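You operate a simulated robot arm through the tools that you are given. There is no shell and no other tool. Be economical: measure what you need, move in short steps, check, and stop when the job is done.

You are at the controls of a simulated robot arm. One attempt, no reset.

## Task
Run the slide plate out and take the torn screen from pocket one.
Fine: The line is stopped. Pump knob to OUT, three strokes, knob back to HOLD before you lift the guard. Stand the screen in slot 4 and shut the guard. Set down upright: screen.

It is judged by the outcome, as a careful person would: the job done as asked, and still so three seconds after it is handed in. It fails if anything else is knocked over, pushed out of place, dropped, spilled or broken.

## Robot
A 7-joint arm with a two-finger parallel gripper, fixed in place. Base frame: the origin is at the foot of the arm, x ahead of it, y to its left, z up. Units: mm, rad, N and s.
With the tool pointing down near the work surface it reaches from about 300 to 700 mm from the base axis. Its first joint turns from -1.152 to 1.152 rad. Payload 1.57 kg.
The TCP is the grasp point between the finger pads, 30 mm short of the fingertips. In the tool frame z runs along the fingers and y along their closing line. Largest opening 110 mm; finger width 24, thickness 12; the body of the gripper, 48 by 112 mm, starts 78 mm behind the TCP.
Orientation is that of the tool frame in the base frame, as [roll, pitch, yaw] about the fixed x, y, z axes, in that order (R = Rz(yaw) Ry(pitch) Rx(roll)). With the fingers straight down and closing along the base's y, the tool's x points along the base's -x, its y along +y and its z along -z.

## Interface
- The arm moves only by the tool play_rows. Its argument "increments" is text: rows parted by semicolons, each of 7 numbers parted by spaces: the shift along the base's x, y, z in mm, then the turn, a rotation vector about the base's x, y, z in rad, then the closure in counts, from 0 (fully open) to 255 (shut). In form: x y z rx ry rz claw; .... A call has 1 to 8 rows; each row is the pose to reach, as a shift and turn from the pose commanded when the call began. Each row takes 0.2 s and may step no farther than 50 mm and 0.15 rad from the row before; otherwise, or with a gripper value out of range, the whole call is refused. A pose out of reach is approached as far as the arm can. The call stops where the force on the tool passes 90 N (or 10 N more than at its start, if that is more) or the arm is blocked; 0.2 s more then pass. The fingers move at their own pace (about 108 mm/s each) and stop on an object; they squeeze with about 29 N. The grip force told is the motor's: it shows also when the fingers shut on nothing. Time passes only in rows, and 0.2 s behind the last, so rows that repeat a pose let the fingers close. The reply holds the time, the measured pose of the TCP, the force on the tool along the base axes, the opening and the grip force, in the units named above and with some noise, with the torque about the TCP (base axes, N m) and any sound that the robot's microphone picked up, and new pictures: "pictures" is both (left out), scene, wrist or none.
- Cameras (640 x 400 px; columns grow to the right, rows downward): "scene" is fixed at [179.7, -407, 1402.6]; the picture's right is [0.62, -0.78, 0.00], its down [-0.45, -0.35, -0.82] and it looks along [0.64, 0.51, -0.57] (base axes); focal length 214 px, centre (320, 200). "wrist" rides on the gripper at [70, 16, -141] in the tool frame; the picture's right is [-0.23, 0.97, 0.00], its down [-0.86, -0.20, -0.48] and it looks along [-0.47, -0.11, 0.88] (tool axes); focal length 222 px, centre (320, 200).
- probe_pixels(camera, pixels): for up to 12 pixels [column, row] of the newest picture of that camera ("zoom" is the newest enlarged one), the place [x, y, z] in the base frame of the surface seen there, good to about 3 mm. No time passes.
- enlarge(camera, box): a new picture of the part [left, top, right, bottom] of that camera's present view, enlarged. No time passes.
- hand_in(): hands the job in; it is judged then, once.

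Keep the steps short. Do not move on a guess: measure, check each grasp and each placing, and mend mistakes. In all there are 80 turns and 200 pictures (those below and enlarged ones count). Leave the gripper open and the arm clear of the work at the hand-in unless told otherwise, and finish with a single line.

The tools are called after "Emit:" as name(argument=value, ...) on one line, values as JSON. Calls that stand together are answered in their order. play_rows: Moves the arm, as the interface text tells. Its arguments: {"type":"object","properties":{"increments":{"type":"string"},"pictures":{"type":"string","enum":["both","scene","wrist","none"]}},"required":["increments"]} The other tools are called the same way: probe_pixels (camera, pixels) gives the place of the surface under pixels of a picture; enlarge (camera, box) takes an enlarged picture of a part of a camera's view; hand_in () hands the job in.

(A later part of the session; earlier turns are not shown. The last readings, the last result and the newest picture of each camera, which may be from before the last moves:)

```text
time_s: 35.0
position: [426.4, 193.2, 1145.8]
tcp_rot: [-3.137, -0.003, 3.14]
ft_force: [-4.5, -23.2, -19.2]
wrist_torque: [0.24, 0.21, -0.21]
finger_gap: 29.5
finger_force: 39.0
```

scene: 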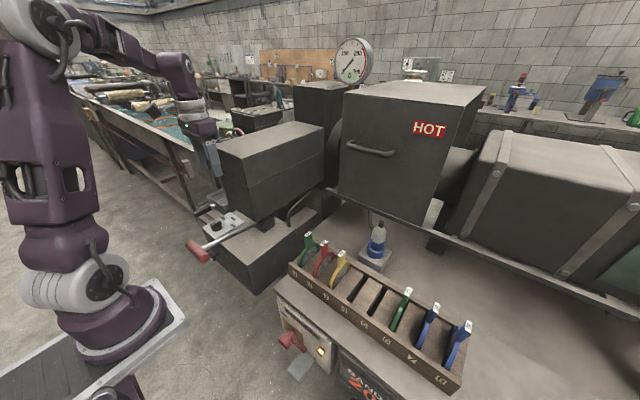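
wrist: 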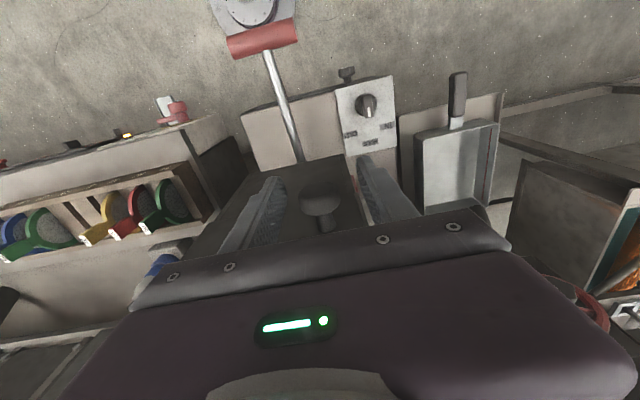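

The force pulls toward −y, which fits a hinge along the lower −y edge (y≈70, z≈1065). I'll follow that arc a little.

Emit:
play_rows(increments="0 -4 2.5 0 0 0 255; 0 -8 7.5 0 0 0 255; 0 -12 12.5 0 0 0 255; 0 -20.5 22 0 0 0 255", pictures="scene")

Emit:
enlarge(camera="scene", box=[190, 90, 350, 220])

```text
time_s: 36.0
position: [427.1, 181.1, 1170.6]
tcp_rot: [3.13, 0.009, -3.135]
ft_force: [-4.6, 42.2, 16.3]
wrist_torque: [0.8, -0.3, 0.48]
finger_gap: 29.5
finger_force: 38.7
```

scene: 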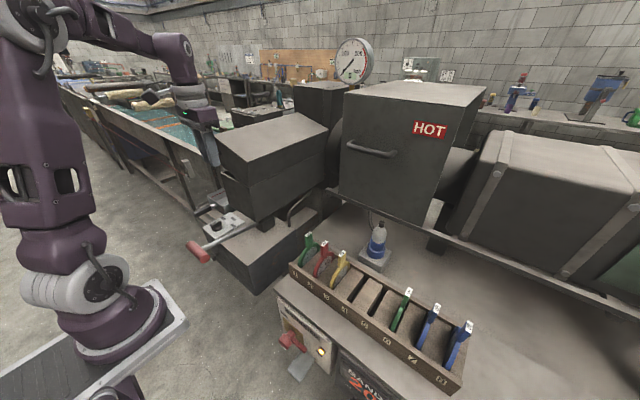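

```text
3.08 times, centred on (270, 155) of scene
```

zoom: 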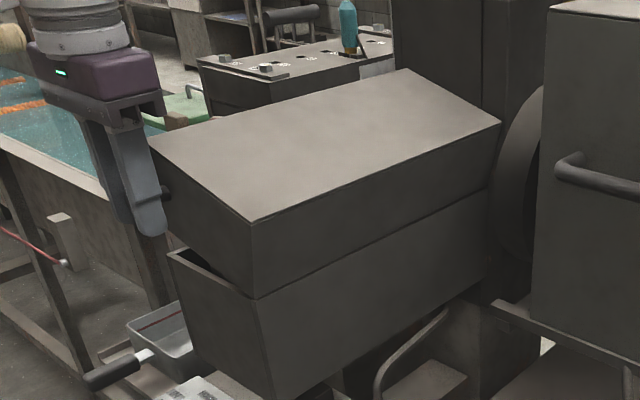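

It's opening about the −y seam. I'll measure the lid's present tilt.

Emit:
probe_pixels(camera="zoom", pixels=[[158, 140], [252, 218], [254, 228], [256, 290], [262, 305], [240, 280], [185, 235], [495, 122], [410, 72], [170, 195]])

```text
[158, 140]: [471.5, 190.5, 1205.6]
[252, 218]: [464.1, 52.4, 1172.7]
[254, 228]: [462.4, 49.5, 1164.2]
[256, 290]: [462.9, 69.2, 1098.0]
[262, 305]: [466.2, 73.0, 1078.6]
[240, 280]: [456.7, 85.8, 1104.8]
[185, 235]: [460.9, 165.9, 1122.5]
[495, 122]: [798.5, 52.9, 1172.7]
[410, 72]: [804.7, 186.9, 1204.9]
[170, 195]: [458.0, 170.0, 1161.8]
```

The lid is tilted about 14°, so the hinge axis is near (y 70, z 1095). I'll follow the corrected arc to about 50°.

Emit:
play_rows(increments="0 5 6 0 0 0 255; 0 0.8 10.5 0 0 0 255; 0 -7 19 0 0 0 255; 0 -15 27 0 0 0 255; 0 -24 34.5 0 0 0 255; 0 -34 41 0 0 0 255; 0 -44 46.5 0 0 0 255; 0 -54.5 51 0 0 0 255", pictures="scene")

```text
time_s: 37.8
position: [427.5, 119.7, 1218.9]
tcp_rot: [-3.14, 0.001, 3.138]
ft_force: [-3.5, 6.6, 1.9]
wrist_torque: [0.62, -0.28, -0.07]
finger_gap: 29.3
finger_force: 39.4
```

scene: 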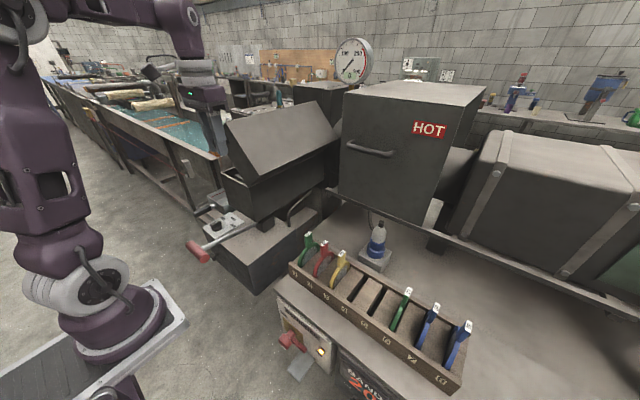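

Forces are low, so the arc is right. I'll continue to about 90°.

Emit:
play_rows(increments="0 -11 3.5 0 0 0 255; 0 -22 6.5 0 0 0 255; 0 -34 8.5 0 0 0 255; 0 -45 9 0 0 0 255; 0 -57 8.5 0 0 0 255; 0 -68 7.5 0 0 0 255; 0 -79 5 0 0 0 255; 0 -90 2 0 0 0 255", pictures="scene")

Emit:
enlarge(camera="scene", box=[190, 70, 370, 220])

```text
time_s: 39.6
position: [428.7, 28.9, 1221.1]
tcp_rot: [-3.141, -0.001, 3.14]
ft_force: [-5.4, -0.5, -0.7]
wrist_torque: [0.47, 0.46, -0.13]
finger_gap: 29.3
finger_force: 38.6
```

scene: 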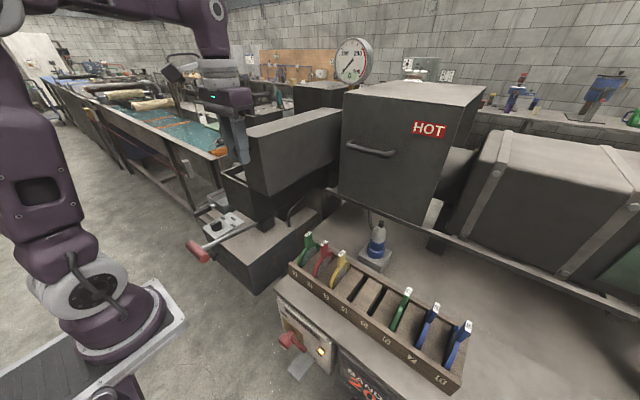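

```text
2.67 times, centred on (280, 145) of scene
```

zoom: 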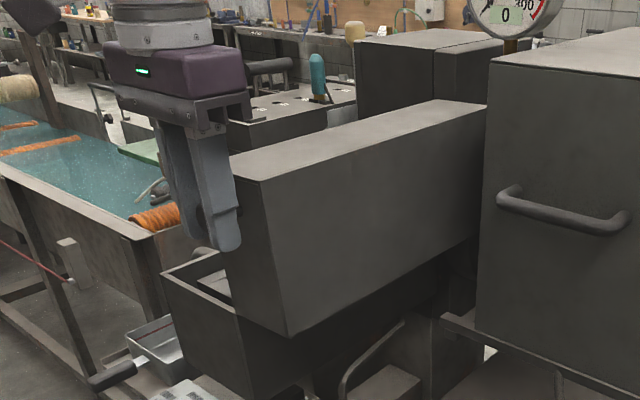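

The lid is at about 90° and well past its balance point. I'll nudge it on gently to find its stop.

Emit:
play_rows(increments="0 -4 -2 0 0 0 255; 0 -8 -3.5 0 0 0 255; 0 -12 -5 0 0 0 255", pictures="none")

```text
time_s: 40.4
position: [428.4, 17.1, 1217.2]
tcp_rot: [-3.14, 0.001, 3.141]
ft_force: [-2.4, -0.7, -0.8]
wrist_torque: [0.4, -0.01, 0.04]
finger_gap: 29.5
finger_force: 38.6
```

There's no load at all, so the lid holds by itself. I'll open the fingers and check that it stays.

Emit:
play_rows(increments="0 0 0 0 0 0 200; 0 0 0 0 0 0 130; 0 0 0 0 0 0 100; 0 0 0 0 0 0 100; 0 0 45 0 0 0 100; 0 0 90 0 0 0 100", pictures="scene")

Emit:
enlarge(camera="scene", box=[190, 70, 370, 220])

```text
time_s: 41.8
position: [429.0, 17.8, 1306.3]
tcp_rot: [3.141, 0.0, 3.142]
ft_force: [0.9, 0.5, 0.1]
wrist_torque: [0.02, -0.01, 0.01]
finger_gap: 66.9
finger_force: 0.0
```

scene: 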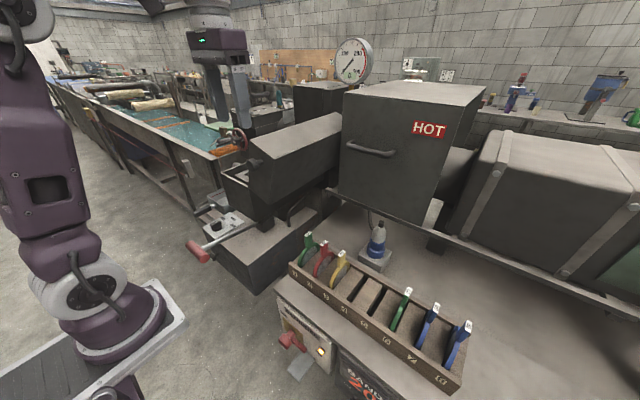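

```text
2.67 times, centred on (280, 145) of scene
```

zoom: 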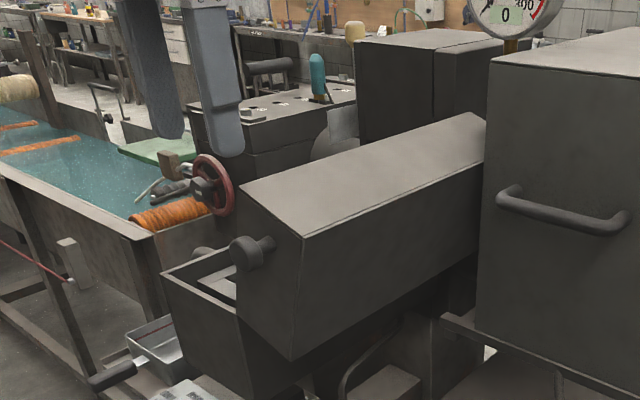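

The lid moved after release. I'll measure where it is now.

Emit:
probe_pixels(camera="zoom", pixels=[[240, 252], [243, 190], [300, 235], [292, 350], [470, 118], [482, 135], [225, 290], [300, 290], [200, 275], [165, 280]])

Emit:
play_rows(increments="0 0 0 0 0 0 100", pictures="both")

Emit:
enlarge(camera="scene", box=[190, 70, 370, 220])

```text
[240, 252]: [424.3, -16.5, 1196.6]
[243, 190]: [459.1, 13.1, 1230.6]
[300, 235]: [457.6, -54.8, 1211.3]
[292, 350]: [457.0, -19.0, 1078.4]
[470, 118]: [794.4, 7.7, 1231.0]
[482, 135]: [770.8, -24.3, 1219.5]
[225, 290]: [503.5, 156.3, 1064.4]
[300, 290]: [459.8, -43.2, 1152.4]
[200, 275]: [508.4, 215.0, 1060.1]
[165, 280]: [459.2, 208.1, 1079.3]
```

```text
time_s: 42.2
position: [428.1, 17.6, 1306.3]
tcp_rot: [-3.14, 0.001, 3.14]
ft_force: [-0.4, 0.6, 0.5]
wrist_torque: [0.0, -0.02, 0.01]
finger_gap: 66.9
finger_force: 0.1
```

scene: 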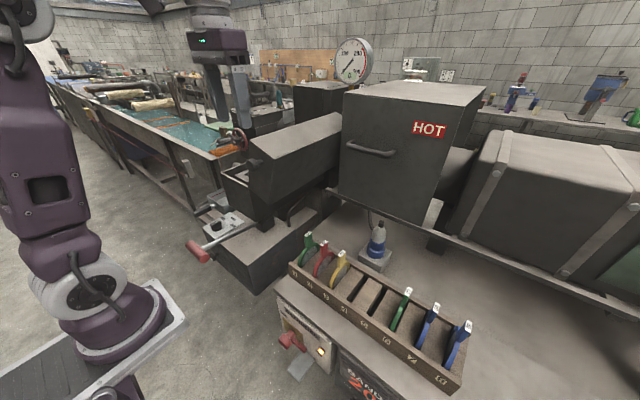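
wrist: 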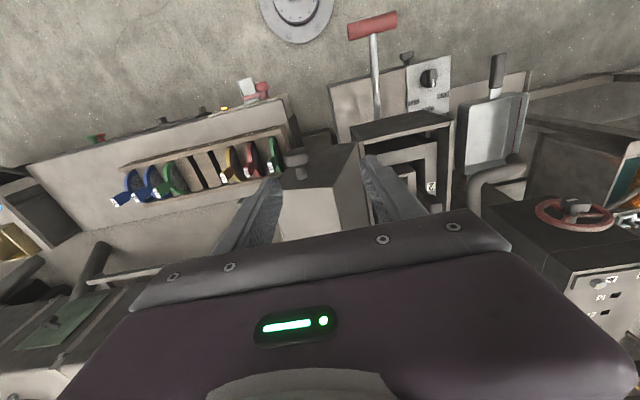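

```text
2.67 times, centred on (280, 145) of scene
```

zoom: 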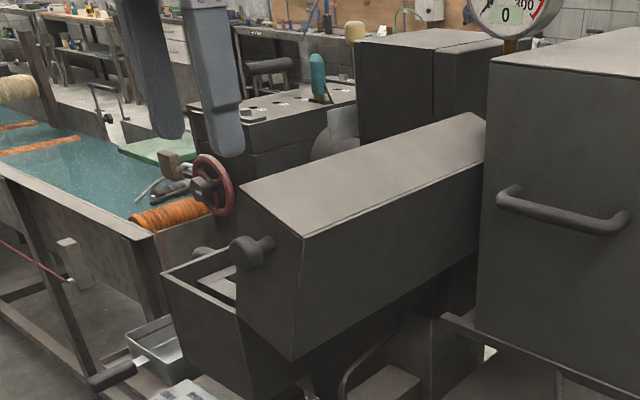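

The lid has settled open at its stop (about 112°). I'll move over to look into the opened box.

Emit:
play_rows(increments="-10 40 10 0 0 0 100; -20 80 20 0 0 0 100; -30 120 30 0 0 0 60; -30 150 30 0 0 0 0; -30 170 30 0 0 0 0", pictures="wrist")

Emit:
enlarge(camera="wrist", box=[250, 110, 410, 240])

```text
time_s: 43.4
position: [392.5, 184.4, 1326.0]
tcp_rot: [3.141, 0.004, 3.139]
ft_force: [0.2, -0.5, 0.4]
wrist_torque: [-0.01, 0.05, 0.0]
finger_gap: 110.2
finger_force: 0.1
out of reach, approached as far as the arm can: row 3, 4, 5
```

wrist: 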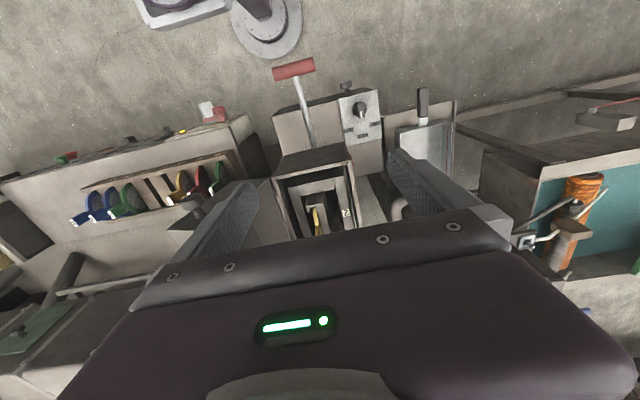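

```text
3.08 times, centred on (330, 175) of wrist
```

zoom: 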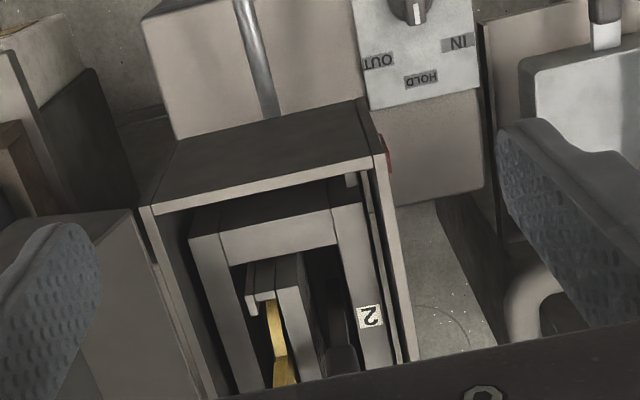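

The slide is out: label "2" and a yellow screen show at the front, with pocket one farther back. I'll move forward over the box to see it.

Emit:
play_rows(increments="40 -5 -20 0 0 0 0; 80 -15 -40 0 0 0 0; 120 -25 -45 0 0 0 0; 160 -30 -45 0 0 0 0; 190 -30 -45 0 0 0 0; 190 -30 -45 0 0 0 0", pictures="both")

Emit:
enlarge(camera="wrist", box=[230, 60, 430, 240])

```text
time_s: 44.8
position: [516.3, 133.1, 1273.9]
tcp_rot: [3.141, 0.001, 3.141]
ft_force: [-1.3, -0.3, -0.7]
wrist_torque: [0.03, -0.02, -0.01]
finger_gap: 109.7
finger_force: 0.1
out of reach, approached as far as the arm can: row 3, 4, 5, 6
```

scene: 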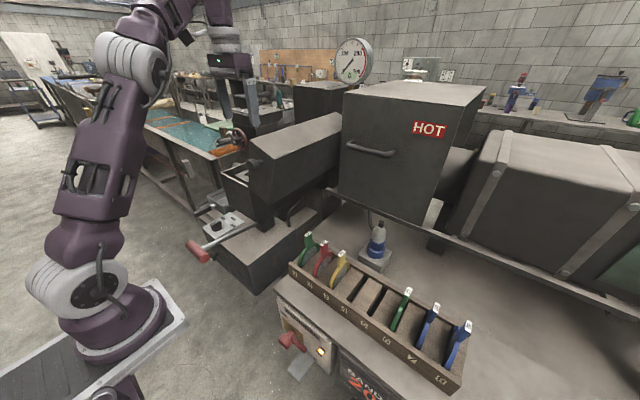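
wrist: 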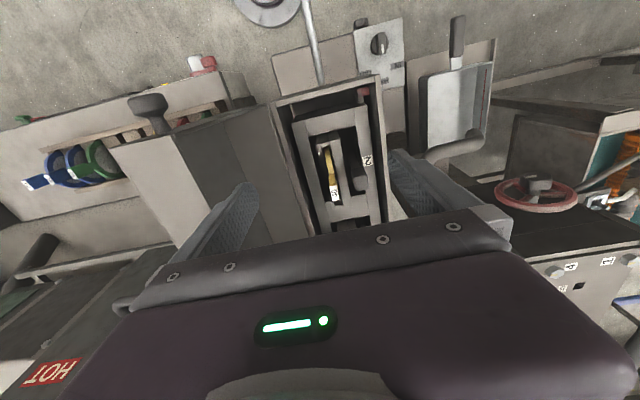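

```text
2.22 times, centred on (330, 150) of wrist
```

zoom: 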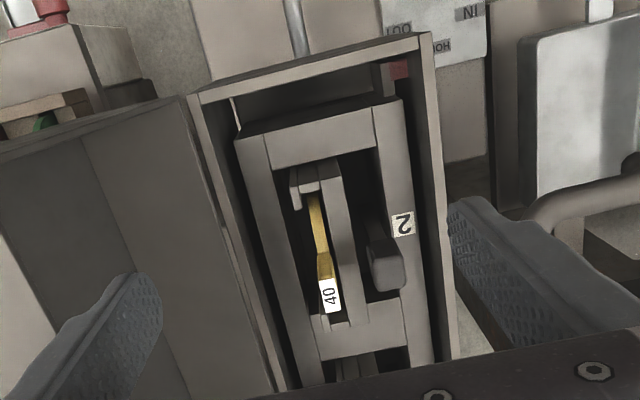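

Pocket 2 holds yellow 40; pocket 1 is farther in, beneath the gripper in the picture. I'll lower and move further ahead.

Emit:
play_rows(increments="0 7 -30 0 0 0 60; 0 7 -60 0 0 0 60; 40 7 -75 0 0 0 60; 85 7 -75 0 0 0 60; 85 7 -75 0 0 0 60", pictures="wrist")

Emit:
enlarge(camera="wrist", box=[230, 60, 430, 240])

```text
time_s: 46.0
position: [581.2, 138.3, 1198.9]
tcp_rot: [-3.14, -0.001, 3.141]
ft_force: [0.1, 0.1, -0.8]
wrist_torque: [-0.01, 0.01, -0.07]
finger_gap: 84.5
finger_force: 0.1
out of reach, approached as far as the arm can: row 4, 5
```

wrist: 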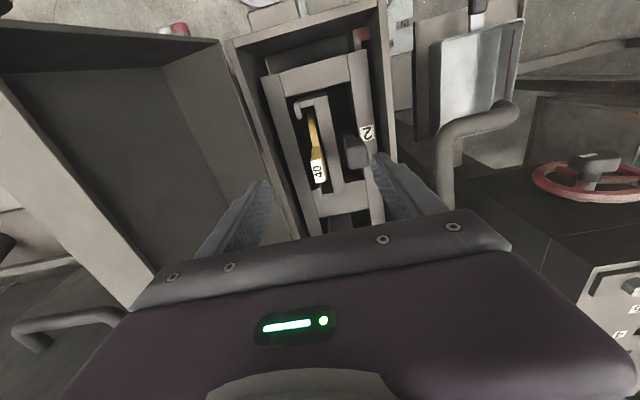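

```text
2.22 times, centred on (330, 150) of wrist
```

zoom: 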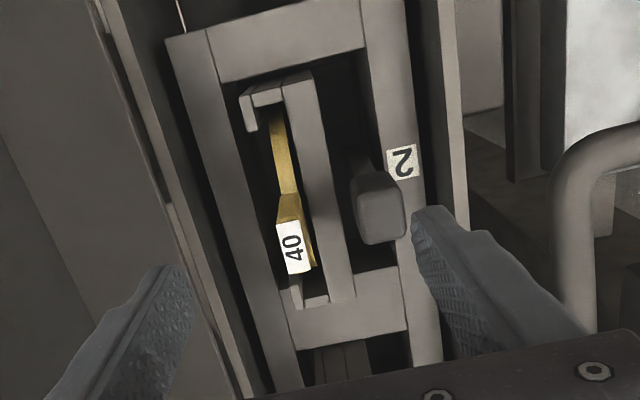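

I'll probe the slide features, then turn the wrist 90° for a side look at pocket 1.

Emit:
probe_pixels(camera="zoom", pixels=[[292, 245], [293, 210], [282, 150], [275, 115], [310, 200], [350, 320], [290, 40], [403, 162], [230, 250], [430, 300], [340, 370], [380, 220]])

Emit:
play_rows(increments="0 0 15 0 0 -0.14 60; 0 5 30 0 0 -0.28 60; 0 10 30 0 0 -0.42 60; 0 20 30 0 0 -0.56 60; 0 30 30 0 0 -0.7 60; 0 40 30 0 0 -0.84 60; 0 50 30 0 0 -0.98 60; 0 60 30 0 0 -1.12 60", pictures="wrist")

```text
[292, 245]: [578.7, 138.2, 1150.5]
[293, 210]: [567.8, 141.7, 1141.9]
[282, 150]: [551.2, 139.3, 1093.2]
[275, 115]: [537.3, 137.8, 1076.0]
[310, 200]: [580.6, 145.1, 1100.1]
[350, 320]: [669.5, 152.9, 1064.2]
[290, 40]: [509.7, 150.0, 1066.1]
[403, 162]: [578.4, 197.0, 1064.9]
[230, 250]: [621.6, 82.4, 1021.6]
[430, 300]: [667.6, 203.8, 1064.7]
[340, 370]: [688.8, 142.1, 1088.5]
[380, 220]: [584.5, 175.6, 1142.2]
```

```text
time_s: 47.8
position: [548.1, 180.8, 1208.3]
tcp_rot: [-3.141, 0.001, 2.017]
ft_force: [-0.9, 0.8, 0.1]
wrist_torque: [0.0, -0.04, 0.01]
finger_gap: 84.0
finger_force: 0.0
out of reach, approached as far as the arm can: row 1, 2, 3, 4, 5, 6, 7, 8
```

wrist: 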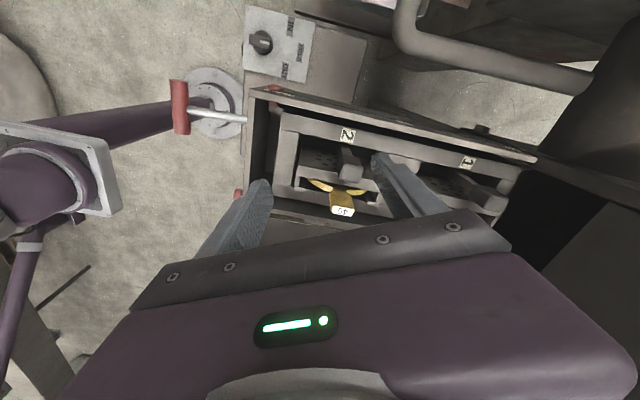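

Pocket 1 is now partly visible around wrist (470,180). I'll enlarge.

Emit:
enlarge(camera="wrist", box=[360, 110, 540, 230])

Emit:
enlarge(camera="scene", box=[210, 130, 350, 220])

Emit:
enlarge(camera="wrist", box=[250, 110, 420, 230])

```text
3.33 times, centred on (450, 170) of wrist
```

zoom: 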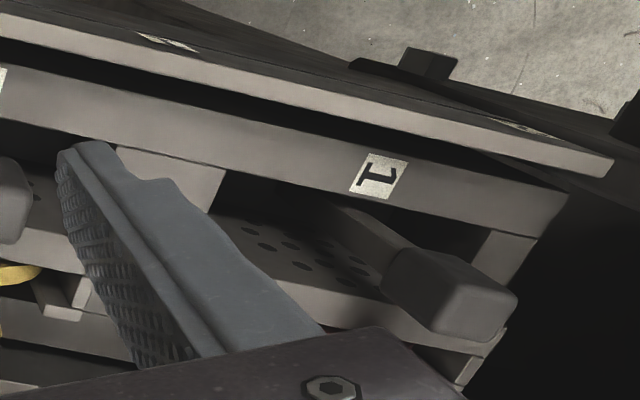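

```text
4.44 times, centred on (280, 175) of scene
```

zoom: 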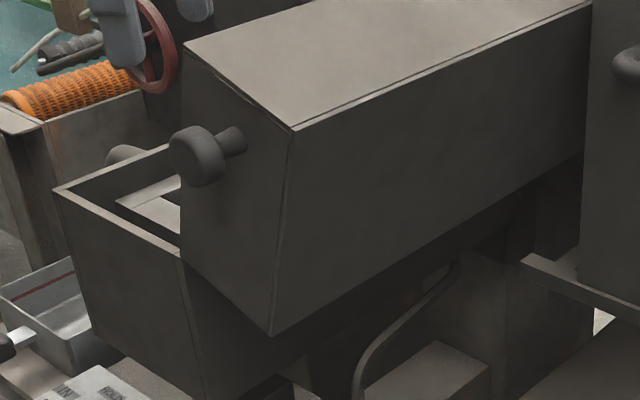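

```text
3.33 times, centred on (335, 170) of wrist
```

zoom: 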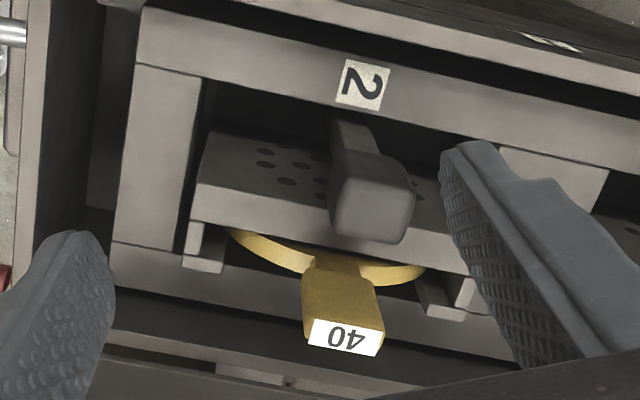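

Each pocket has a perforated backing plate with a grey handle, and the screen stands on its −y side. I'll probe the features of pocket 1.

Emit:
probe_pixels(camera="wrist", pixels=[[468, 162], [347, 133], [487, 188], [478, 182], [350, 172], [500, 200], [343, 211], [336, 190], [505, 180], [495, 210], [390, 158], [445, 190]])

```text
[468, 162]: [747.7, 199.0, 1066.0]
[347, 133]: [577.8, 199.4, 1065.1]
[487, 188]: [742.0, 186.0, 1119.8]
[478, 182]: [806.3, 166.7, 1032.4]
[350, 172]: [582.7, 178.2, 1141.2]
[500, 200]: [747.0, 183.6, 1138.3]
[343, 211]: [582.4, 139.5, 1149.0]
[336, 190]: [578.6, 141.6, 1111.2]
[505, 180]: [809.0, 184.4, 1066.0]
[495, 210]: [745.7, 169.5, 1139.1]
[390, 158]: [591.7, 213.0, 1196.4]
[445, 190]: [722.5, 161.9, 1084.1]
```

Pocket 1 is centred at x≈749 with pitch 170, so its tab should be near (749,139,1150). That's out of reach with the tool vertical but reachable with it tilted forward about 50°. First I'll turn the yaw back.

Emit:
play_rows(increments="-10 -5 0 0 0 0.14 60; -20 -10 10 0 0 0.28 60; -30 -15 20 0 0 0.42 60; -40 -20 20 0 0 0.56 60; -50 -25 20 0 0 0.7 60; -60 -30 20 0 0 0.84 60; -70 -35 20 0 0 0.98 60; -80 -41 20 0 0 1.123 60", pictures="none")

Emit:
play_rows(increments="15 0 20 0 -0.14 0 60; 30 0 35 0 -0.28 0 60; 45 0 50 0 -0.42 0 60; 60 0 60 0 -0.56 0 60; 75 0 65 0 -0.7 0 60; 90 0 70 0 -0.84 0 60; 100 0 70 0 -0.87 0 60", pictures="both")

```text
time_s: 49.6
position: [468.9, 140.0, 1229.8]
tcp_rot: [3.141, 0.003, -3.136]
ft_force: [0.0, -0.4, -0.1]
wrist_torque: [-0.02, -0.02, 0.02]
finger_gap: 84.4
finger_force: 0.0
```

```text
time_s: 51.2
position: [569.9, 140.6, 1299.0]
tcp_rot: [-3.137, 0.871, -3.136]
ft_force: [0.2, -0.7, -0.2]
wrist_torque: [0.0, 0.01, -0.01]
finger_gap: 84.0
finger_force: 0.0
```

scene: 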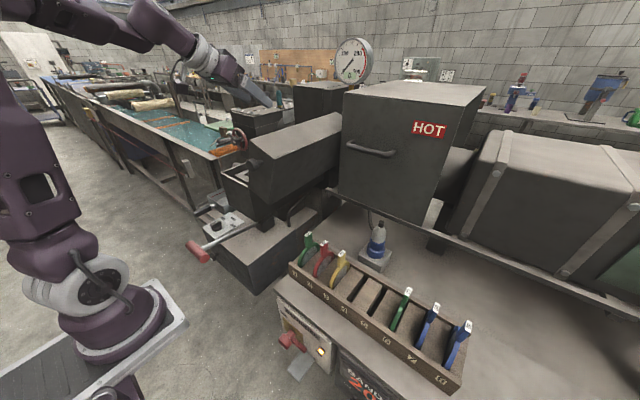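
wrist: 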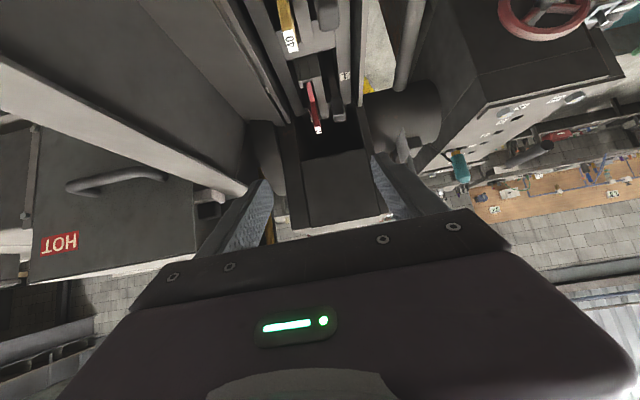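

Tilted fine. A red screen shows in pocket 1 at wrist (315,110). I'll enlarge and probe it.

Emit:
enlarge(camera="wrist", box=[260, 40, 380, 150])

Emit:
probe_pixels(camera="wrist", pixels=[[318, 129], [317, 124], [315, 115], [312, 100], [310, 85], [335, 110], [345, 76], [291, 42], [305, 62], [340, 118], [300, 110], [330, 140]])

```text
3.64 times, centred on (320, 95) of wrist
```

zoom: 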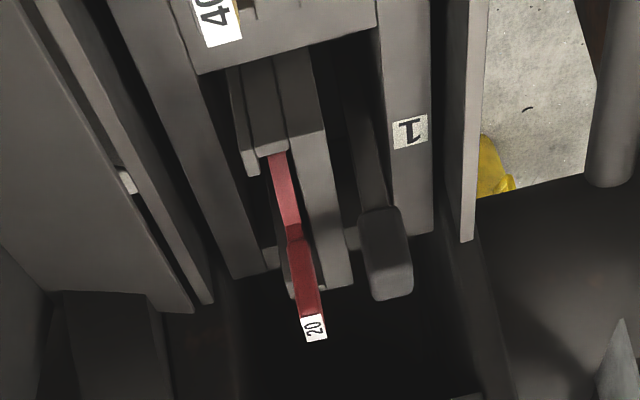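

```text
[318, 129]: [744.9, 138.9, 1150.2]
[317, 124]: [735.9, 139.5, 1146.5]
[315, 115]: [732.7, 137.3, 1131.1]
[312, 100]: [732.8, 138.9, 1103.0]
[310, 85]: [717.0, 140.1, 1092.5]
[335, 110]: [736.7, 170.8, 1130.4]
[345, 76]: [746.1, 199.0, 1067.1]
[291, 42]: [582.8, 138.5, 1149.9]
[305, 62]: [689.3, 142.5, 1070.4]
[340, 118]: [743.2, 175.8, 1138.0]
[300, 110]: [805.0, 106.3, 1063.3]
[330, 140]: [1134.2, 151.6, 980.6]
```

The torn screen in pocket 1 is red "20". Its tab top is at (≈745,139,1151), with a grey block beside it at y≈171+. I'll approach above it with a narrow opening.

Emit:
play_rows(increments="35 0 -15 0 0 0 100; 70 0 -30 0 0 0 170; 105 0 -45 0 0 0 200; 135 -1 -60 0 0 0 200; 155 -1 -80 0 0 0 200; 155 -1 -80 0 0 0 200", pictures="wrist")

Emit:
enlarge(camera="wrist", box=[260, 100, 380, 220])

```text
time_s: 52.6
position: [723.7, 138.4, 1219.0]
tcp_rot: [-3.137, 0.869, -3.139]
ft_force: [0.1, -0.4, -0.1]
wrist_torque: [0.02, -0.05, 0.03]
finger_gap: 23.9
finger_force: 0.0
```

wrist: 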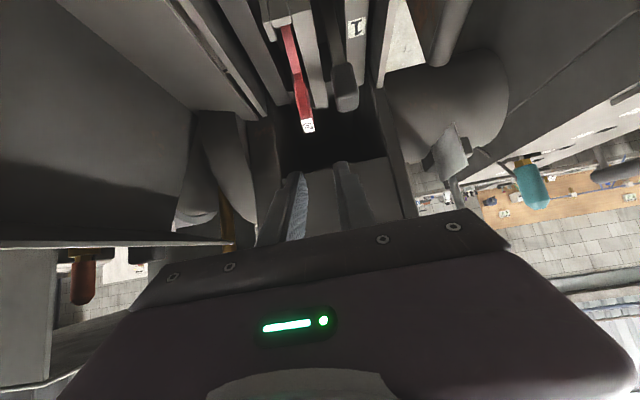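

```text
3.33 times, centred on (320, 160) of wrist
```

zoom: 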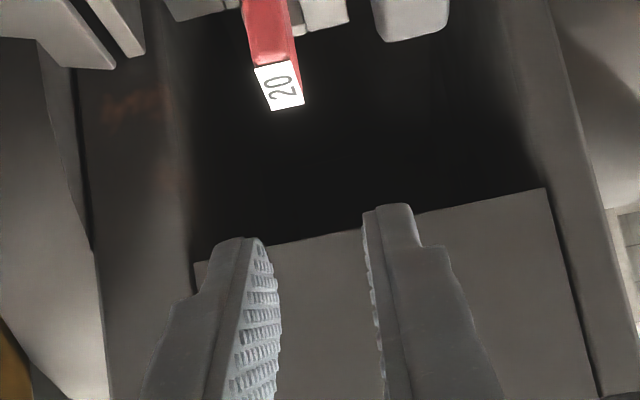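

Emit:
enlarge(camera="wrist", box=[270, 40, 370, 140])

Emit:
probe_pixels(camera="wrist", pixels=[[302, 121], [312, 131], [311, 121], [304, 130], [297, 90], [309, 90], [336, 95], [335, 85], [345, 100], [357, 95], [337, 107], [299, 110]])

```text
4.00 times, centred on (320, 90) of wrist
```

zoom: 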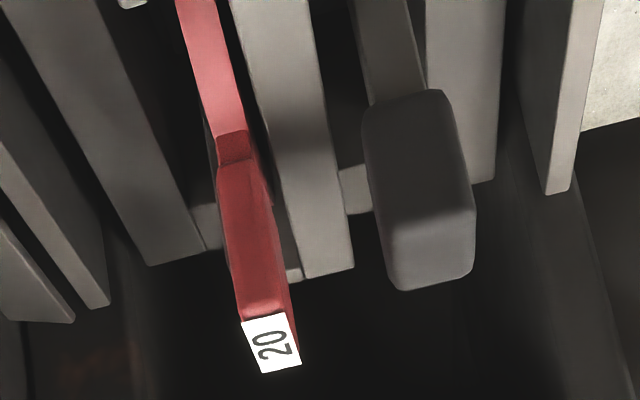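

```text
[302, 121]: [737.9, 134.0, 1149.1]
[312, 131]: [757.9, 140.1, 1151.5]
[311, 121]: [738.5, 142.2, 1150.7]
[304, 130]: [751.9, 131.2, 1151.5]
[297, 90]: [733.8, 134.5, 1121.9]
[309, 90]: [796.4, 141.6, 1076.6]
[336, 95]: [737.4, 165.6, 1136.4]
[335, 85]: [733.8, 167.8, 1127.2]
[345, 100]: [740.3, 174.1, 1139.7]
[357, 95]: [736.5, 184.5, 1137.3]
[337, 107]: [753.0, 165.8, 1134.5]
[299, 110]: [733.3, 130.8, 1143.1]
```

The tab spans x 733–758, y 131–142, top z 1151; the block starts at y 165.5. I'll move to TCP (738,137,1146), checking on the way.

Emit:
play_rows(increments="14 -1.5 -20 0 0 0 200; 14 -1.5 -48 0 0 0 200; 14 -1.5 -48 0 0 0 200", pictures="wrist")

Emit:
enlarge(camera="wrist", box=[260, 100, 380, 220])

```text
time_s: 53.4
position: [737.0, 137.0, 1171.8]
tcp_rot: [-3.138, 0.872, -3.139]
ft_force: [-0.3, -0.7, -0.2]
wrist_torque: [0.05, 0.02, 0.03]
finger_gap: 23.8
finger_force: 0.0
```

wrist: 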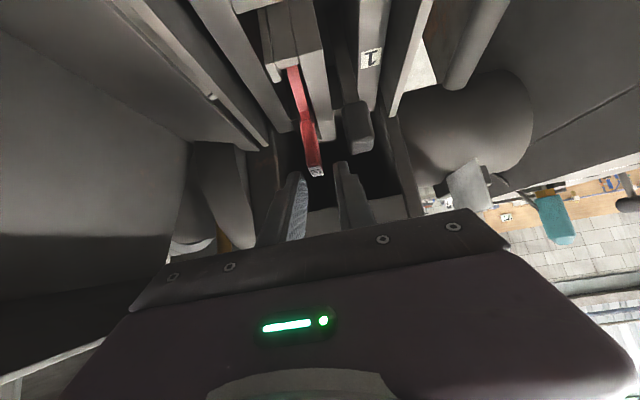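

```text
3.33 times, centred on (320, 160) of wrist
```

zoom: 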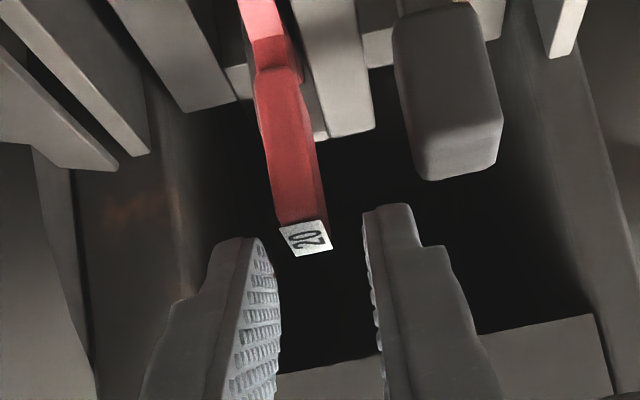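

The tab enters between the fingers, well centred. I'll go down 26 mm and close.

Emit:
play_rows(increments="1 0 -13 0 0 0 200; 1 0 -26 0 0 0 200; 1 0 -26 0 0 0 255; 1 0 -26 0 0 0 255; 1 0 -26 0 0 0 255", pictures="wrist")

Emit:
enlarge(camera="wrist", box=[260, 100, 380, 220])

```text
time_s: 54.6
position: [739.4, 137.3, 1143.9]
tcp_rot: [-3.138, 0.872, -3.139]
ft_force: [-1.5, -0.1, 0.1]
wrist_torque: [0.0, 0.03, -0.01]
finger_gap: 9.3
finger_force: 28.0
```

wrist: 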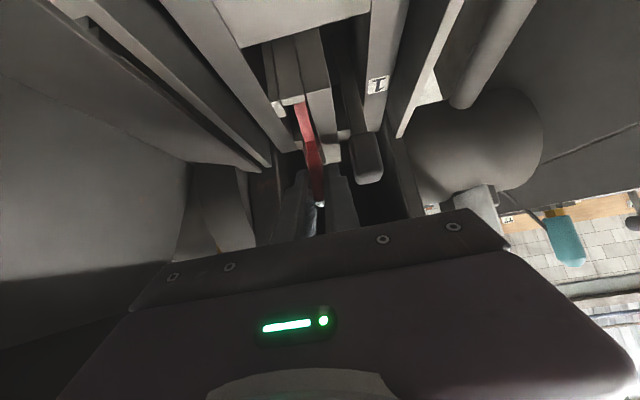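

```text
3.33 times, centred on (320, 160) of wrist
```

zoom: 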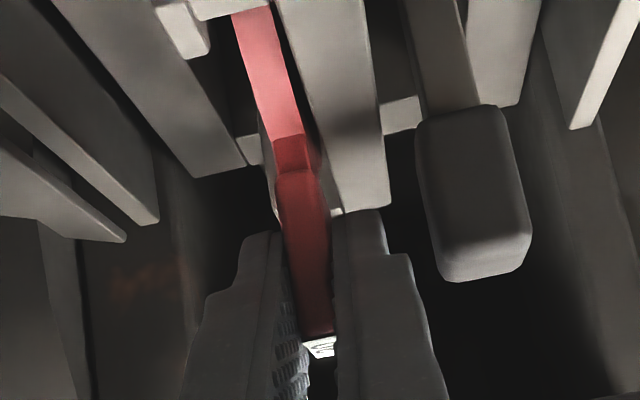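

Gripped at 9.3 mm with no side load. I'll lift straight up 40 mm.

Emit:
play_rows(increments="0 0 10 0 0 0 255; 0 0 20 0 0 0 255; 0 0 30 0 0 0 255; 0 0 40 0 0 0 255", pictures="wrist")

```text
time_s: 55.6
position: [738.5, 137.9, 1185.4]
tcp_rot: [-3.136, 0.872, -3.139]
ft_force: [-0.8, -0.5, -1.2]
wrist_torque: [0.0, -0.01, 0.03]
finger_gap: 9.3
finger_force: 27.9
```

wrist: 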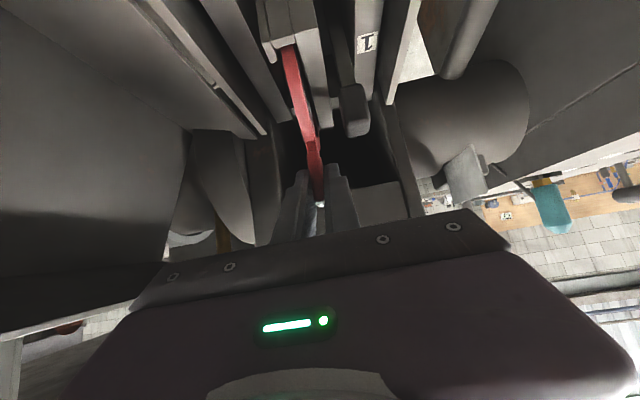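

The screen rises freely. I'll lift to about z 1237 and look.

Emit:
play_rows(increments="0 0 15 0 0 0 255; 0 0 30 0 0 0 255; 0 0 42 0 0 0 255; 0 0 52 0 0 0 255", pictures="both")

Emit:
enlarge(camera="wrist", box=[240, 0, 400, 220])

```text
time_s: 56.6
position: [738.7, 137.3, 1236.8]
tcp_rot: [-3.138, 0.872, -3.138]
ft_force: [0.1, -0.3, -1.0]
wrist_torque: [0.02, 0.0, -0.01]
finger_gap: 9.5
finger_force: 28.1
```

scene: 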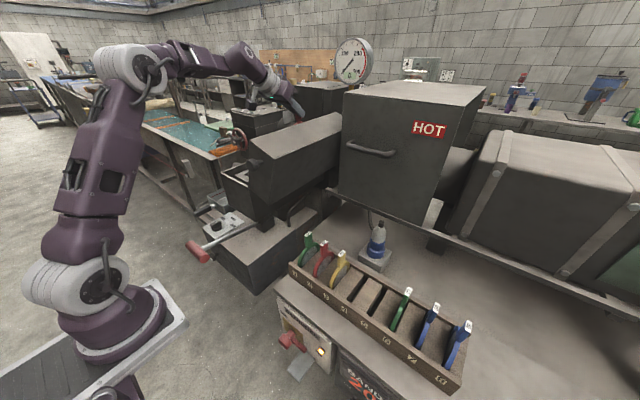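
wrist: 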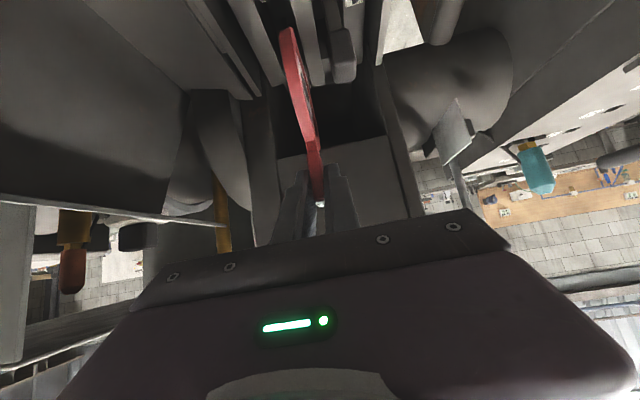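

```text
1.82 times, centred on (320, 110) of wrist
```

zoom: 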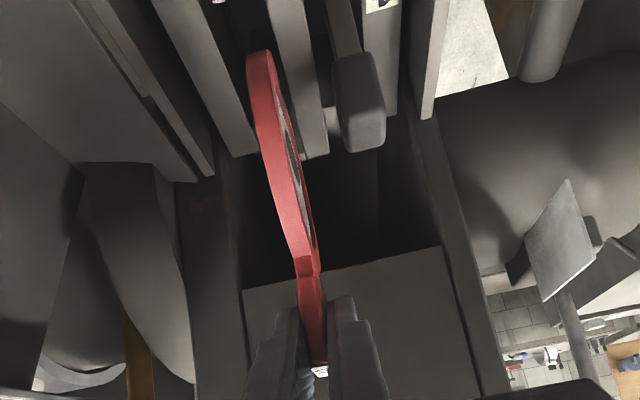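

I'll probe the ring's extent to learn how much clearance is needed.

Emit:
probe_pixels(camera="zoom", pixels=[[258, 54], [256, 75], [270, 130], [283, 190], [305, 262], [290, 130], [300, 200], [320, 370]])

```text
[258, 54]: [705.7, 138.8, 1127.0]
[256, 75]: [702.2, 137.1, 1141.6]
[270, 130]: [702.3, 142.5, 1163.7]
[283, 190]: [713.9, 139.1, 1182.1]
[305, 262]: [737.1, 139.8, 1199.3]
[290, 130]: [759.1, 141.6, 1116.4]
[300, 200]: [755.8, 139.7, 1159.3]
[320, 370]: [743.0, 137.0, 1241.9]
```

The ring has radius 45 and its bottom sits 132 mm below the TCP. I'll go up and back over the yellow tab, high enough to pass over the open lid (top 1231).

Emit:
play_rows(increments="-20 0 25 0 0 0 255; -40 0 50 0 0 0 255; -65 0 75 0 0 0 255; -100 0 90 0 0 0 255; -140 0 105 0 0 0 255; -180 0 120 0 0 0 255; -220 0 138 0 0 0 255; -255 0 150 0 0 0 255", pictures="scene")

Emit:
enlarge(camera="scene", box=[270, 220, 480, 400])

```text
time_s: 58.4
position: [482.9, 138.2, 1387.2]
tcp_rot: [-3.138, 0.871, -3.139]
ft_force: [0.5, -0.4, -0.6]
wrist_torque: [-0.02, -0.01, -0.03]
finger_gap: 9.5
finger_force: 27.2
```

scene: 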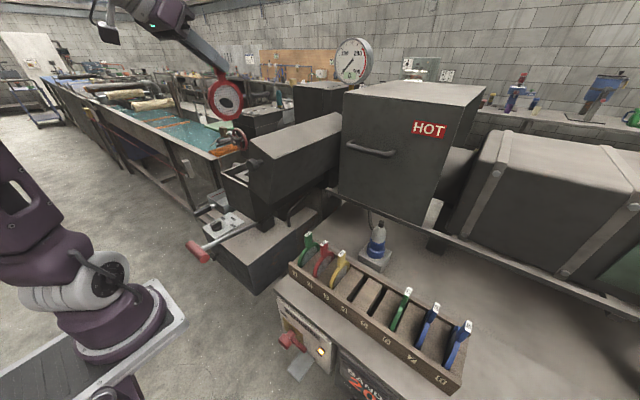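

```text
2.22 times, centred on (375, 310) of scene
```

zoom: 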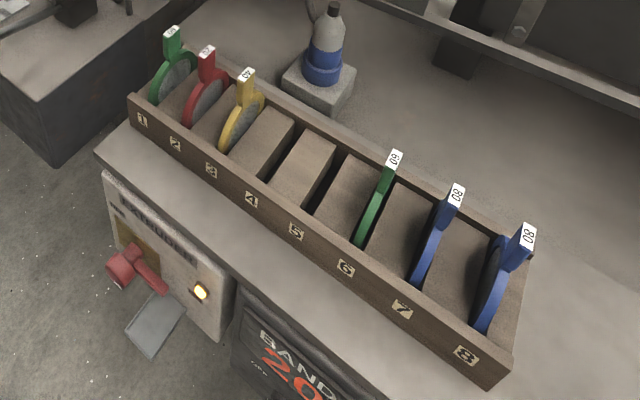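

The "20" screen is held upright. Slot 4 is the dark gap in line with label 4. I'll probe the labels, neighbouring screens and block edges.

Emit:
probe_pixels(camera="zoom", pixels=[[211, 170], [251, 199], [296, 232], [345, 268], [246, 74], [207, 52], [394, 156], [456, 192], [250, 165], [290, 185], [264, 115], [310, 140]])

Emit:
probe_pixels(camera="zoom", pixels=[[244, 90], [222, 145], [365, 240], [390, 170], [280, 150], [283, 155], [262, 178], [292, 130], [300, 122], [240, 160], [275, 180], [335, 145]])

```text
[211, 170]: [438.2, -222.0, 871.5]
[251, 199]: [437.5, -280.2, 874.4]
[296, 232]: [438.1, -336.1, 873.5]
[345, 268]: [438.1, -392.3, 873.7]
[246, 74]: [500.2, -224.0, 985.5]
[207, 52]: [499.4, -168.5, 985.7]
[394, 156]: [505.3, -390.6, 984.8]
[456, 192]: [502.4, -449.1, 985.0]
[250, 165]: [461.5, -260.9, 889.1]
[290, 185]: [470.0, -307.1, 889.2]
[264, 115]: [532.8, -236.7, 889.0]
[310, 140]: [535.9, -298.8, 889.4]
```

```text
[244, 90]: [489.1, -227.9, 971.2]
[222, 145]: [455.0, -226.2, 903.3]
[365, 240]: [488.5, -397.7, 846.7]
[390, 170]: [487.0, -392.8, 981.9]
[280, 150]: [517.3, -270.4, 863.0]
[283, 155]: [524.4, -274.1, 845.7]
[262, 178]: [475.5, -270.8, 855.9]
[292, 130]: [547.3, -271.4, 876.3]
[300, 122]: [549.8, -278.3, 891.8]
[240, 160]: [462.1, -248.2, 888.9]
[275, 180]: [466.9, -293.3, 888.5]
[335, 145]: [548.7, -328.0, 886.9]
```

Slot pitch is 56, so slot 4 is centred at y −280 (gap −271 to −289), and seated tabs top out at z 985 and x≈501. My target TCP is (494,−280,978). First I'll traverse high over the lid.

Emit:
play_rows(increments="0 -48 0 0 0 0 255; 0 -96 0 0 0 0 255; 0 -144 0 0 0 0 255; 0 -192 0 0 0 0 255; 0 -240 0 0 0 0 255; 3 -288 0 0 0 0 255; 6 -336 0 0 0 0 255; 9 -384 0 0 0 0 255", pictures="none")

Emit:
play_rows(increments="2 -34 -40 0 0 0 255; 2 -34 -88 0 0 0 255; 2 -34 -136 0 0 0 255; 2 -34 -184 0 0 0 255; 2 -34 -230 0 0 0 255; 2 -34 -265 0 0 0 255; 2 -34 -265 0 0 0 255", pictures="both")

Emit:
enlarge(camera="scene", box=[270, 180, 480, 380])

```text
time_s: 60.2
position: [492.7, -247.6, 1387.9]
tcp_rot: [-3.137, 0.872, -3.134]
ft_force: [-0.5, 0.2, -1.3]
wrist_torque: [0.02, -0.01, 0.07]
finger_gap: 9.4
finger_force: 27.8
```

```text
refused: row 1 steps farther than a row can; nothing moved
```

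```text
2.00 times, centred on (375, 280) of scene
```

zoom: 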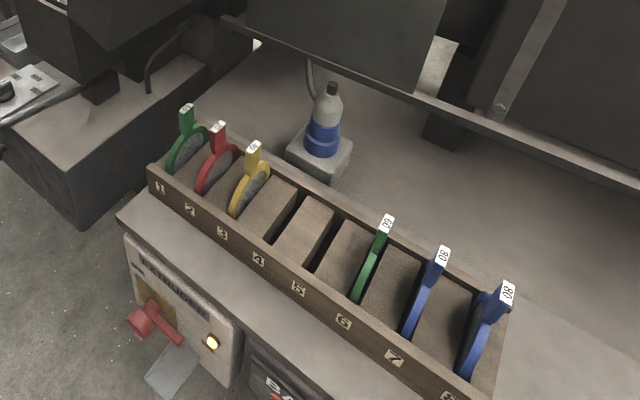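

The descent was refused because its first step was just over 50 mm. I'll redo it with smaller steps.

Emit:
play_rows(increments="1 -20 -30 0 0 0 255; 1 -33 -75 0 0 0 255; 1 -33 -120 0 0 0 255; 1 -33 -165 0 0 0 255; 1 -33 -210 0 0 0 255; 1 -33 -245 0 0 0 255; 1 -33 -265 0 0 0 255; 1 -33 -265 0 0 0 255", pictures="both")

Emit:
enlarge(camera="scene", box=[270, 180, 480, 380])

Emit:
enlarge(camera="wrist", box=[200, 0, 440, 230])

```text
time_s: 62.0
position: [494.1, -278.9, 1122.0]
tcp_rot: [-3.138, 0.871, -3.138]
ft_force: [0.5, 0.2, 0.5]
wrist_torque: [0.0, 0.0, 0.03]
finger_gap: 9.3
finger_force: 27.3
```

scene: 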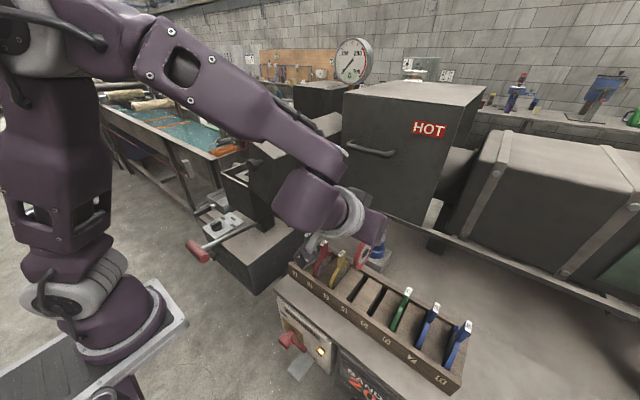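
wrist: 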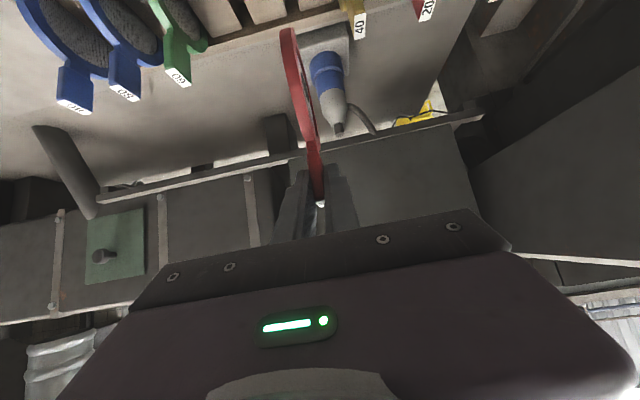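

```text
2.00 times, centred on (375, 280) of scene
```

zoom: 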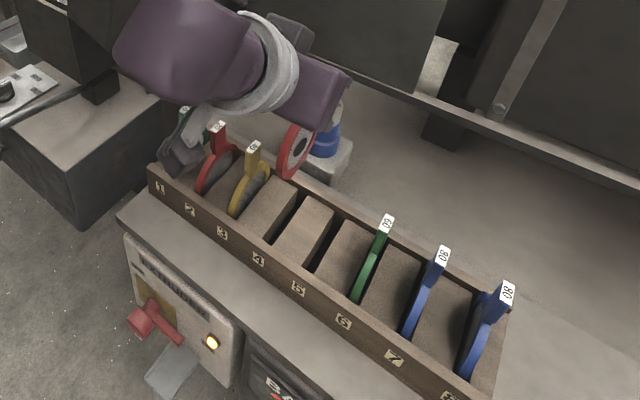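

```text
1.74 times, centred on (320, 115) of wrist
```

zoom: 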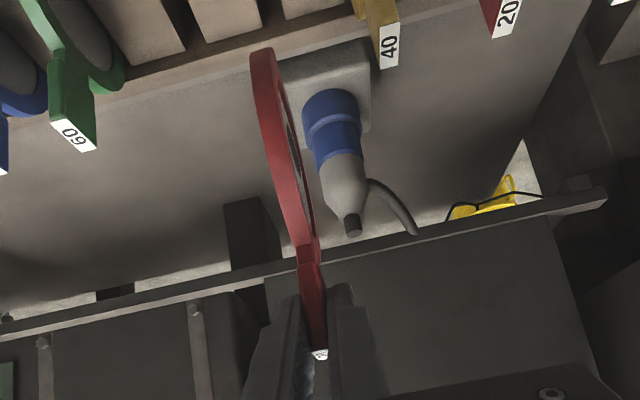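

Next I'll lower until the ring bottom is just above the blocks (TCP z≈1030) and check the alignment with the gap.

Emit:
play_rows(increments="0 -1 -45 0 0 0 255; 0 -1 -80 0 0 0 255; 0 -1 -92 0 0 0 255; 0 -1 -92 0 0 0 255", pictures="both")

Emit:
enlarge(camera="scene", box=[310, 220, 420, 320])

Emit:
enlarge(camera="wrist", box=[220, 0, 400, 160])

```text
time_s: 63.0
position: [493.3, -280.7, 1029.9]
tcp_rot: [-3.138, 0.871, -3.139]
ft_force: [0.2, -0.1, -0.4]
wrist_torque: [0.01, 0.02, 0.01]
finger_gap: 9.7
finger_force: 27.8
```

scene: 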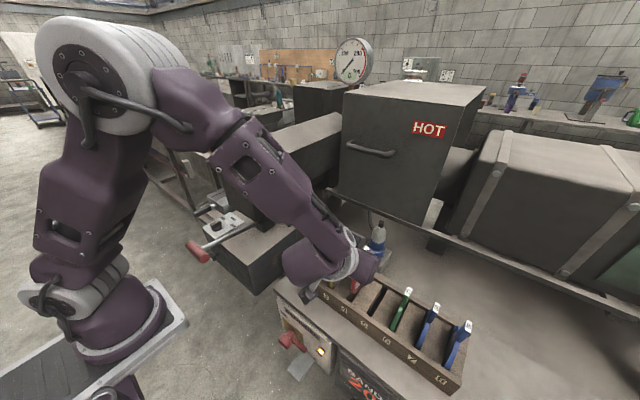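
wrist: 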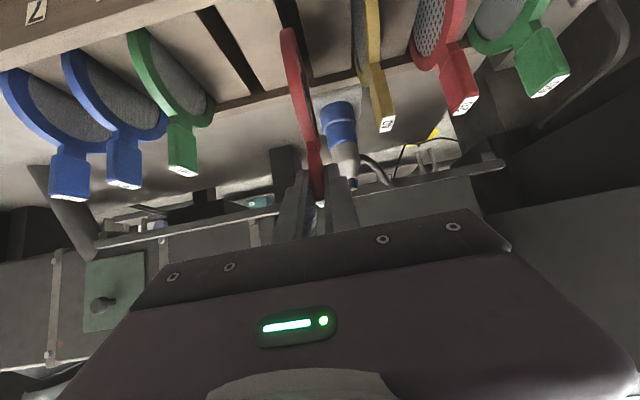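

```text
4.00 times, centred on (365, 270) of scene
```

zoom: 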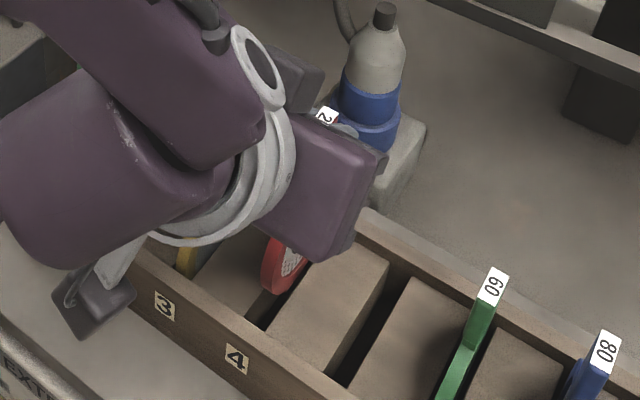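

```text
2.50 times, centred on (310, 80) of wrist
```

zoom: 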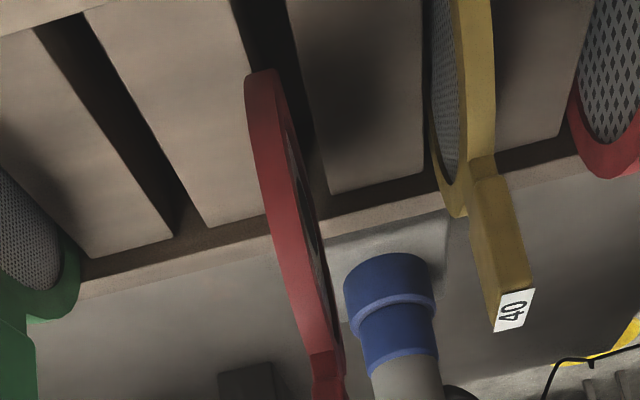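

The ring appears in line with the slot-4 gap between labels 3 and 5. I'll verify with probes.

Emit:
probe_pixels(camera="zoom", pixels=[[258, 80], [252, 110], [275, 85], [240, 60], [243, 30], [288, 30], [296, 60], [305, 100], [330, 185], [480, 120], [255, 190], [100, 100]])

```text
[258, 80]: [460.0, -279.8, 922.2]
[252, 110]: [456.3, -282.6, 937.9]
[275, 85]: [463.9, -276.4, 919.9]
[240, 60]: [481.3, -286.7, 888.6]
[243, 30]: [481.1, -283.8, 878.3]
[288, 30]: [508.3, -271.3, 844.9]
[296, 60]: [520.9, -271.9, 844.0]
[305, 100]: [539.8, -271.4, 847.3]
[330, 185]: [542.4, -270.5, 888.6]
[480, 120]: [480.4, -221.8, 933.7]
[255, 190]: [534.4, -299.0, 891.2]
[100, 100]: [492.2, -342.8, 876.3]
```

Ring centre is y −279.5 and the gap runs about −287 to −271, so it's aligned. I'll lower slowly into the slot.

Emit:
play_rows(increments="0.5 1 -12 0 0 0 255; 0.5 1 -24 0 0 0 255; 0.5 1 -36 0 0 0 255; 0.5 1 -44 0 0 0 255", pictures="wrist")

```text
time_s: 64.0
position: [494.8, -280.7, 986.5]
tcp_rot: [-3.137, 0.873, -3.138]
ft_force: [0.4, -0.2, -1.5]
wrist_torque: [-0.02, 0.01, 0.02]
finger_gap: 9.4
finger_force: 28.4
```

wrist: 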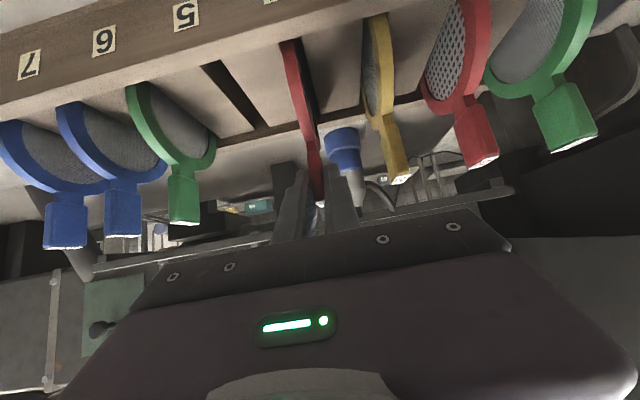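

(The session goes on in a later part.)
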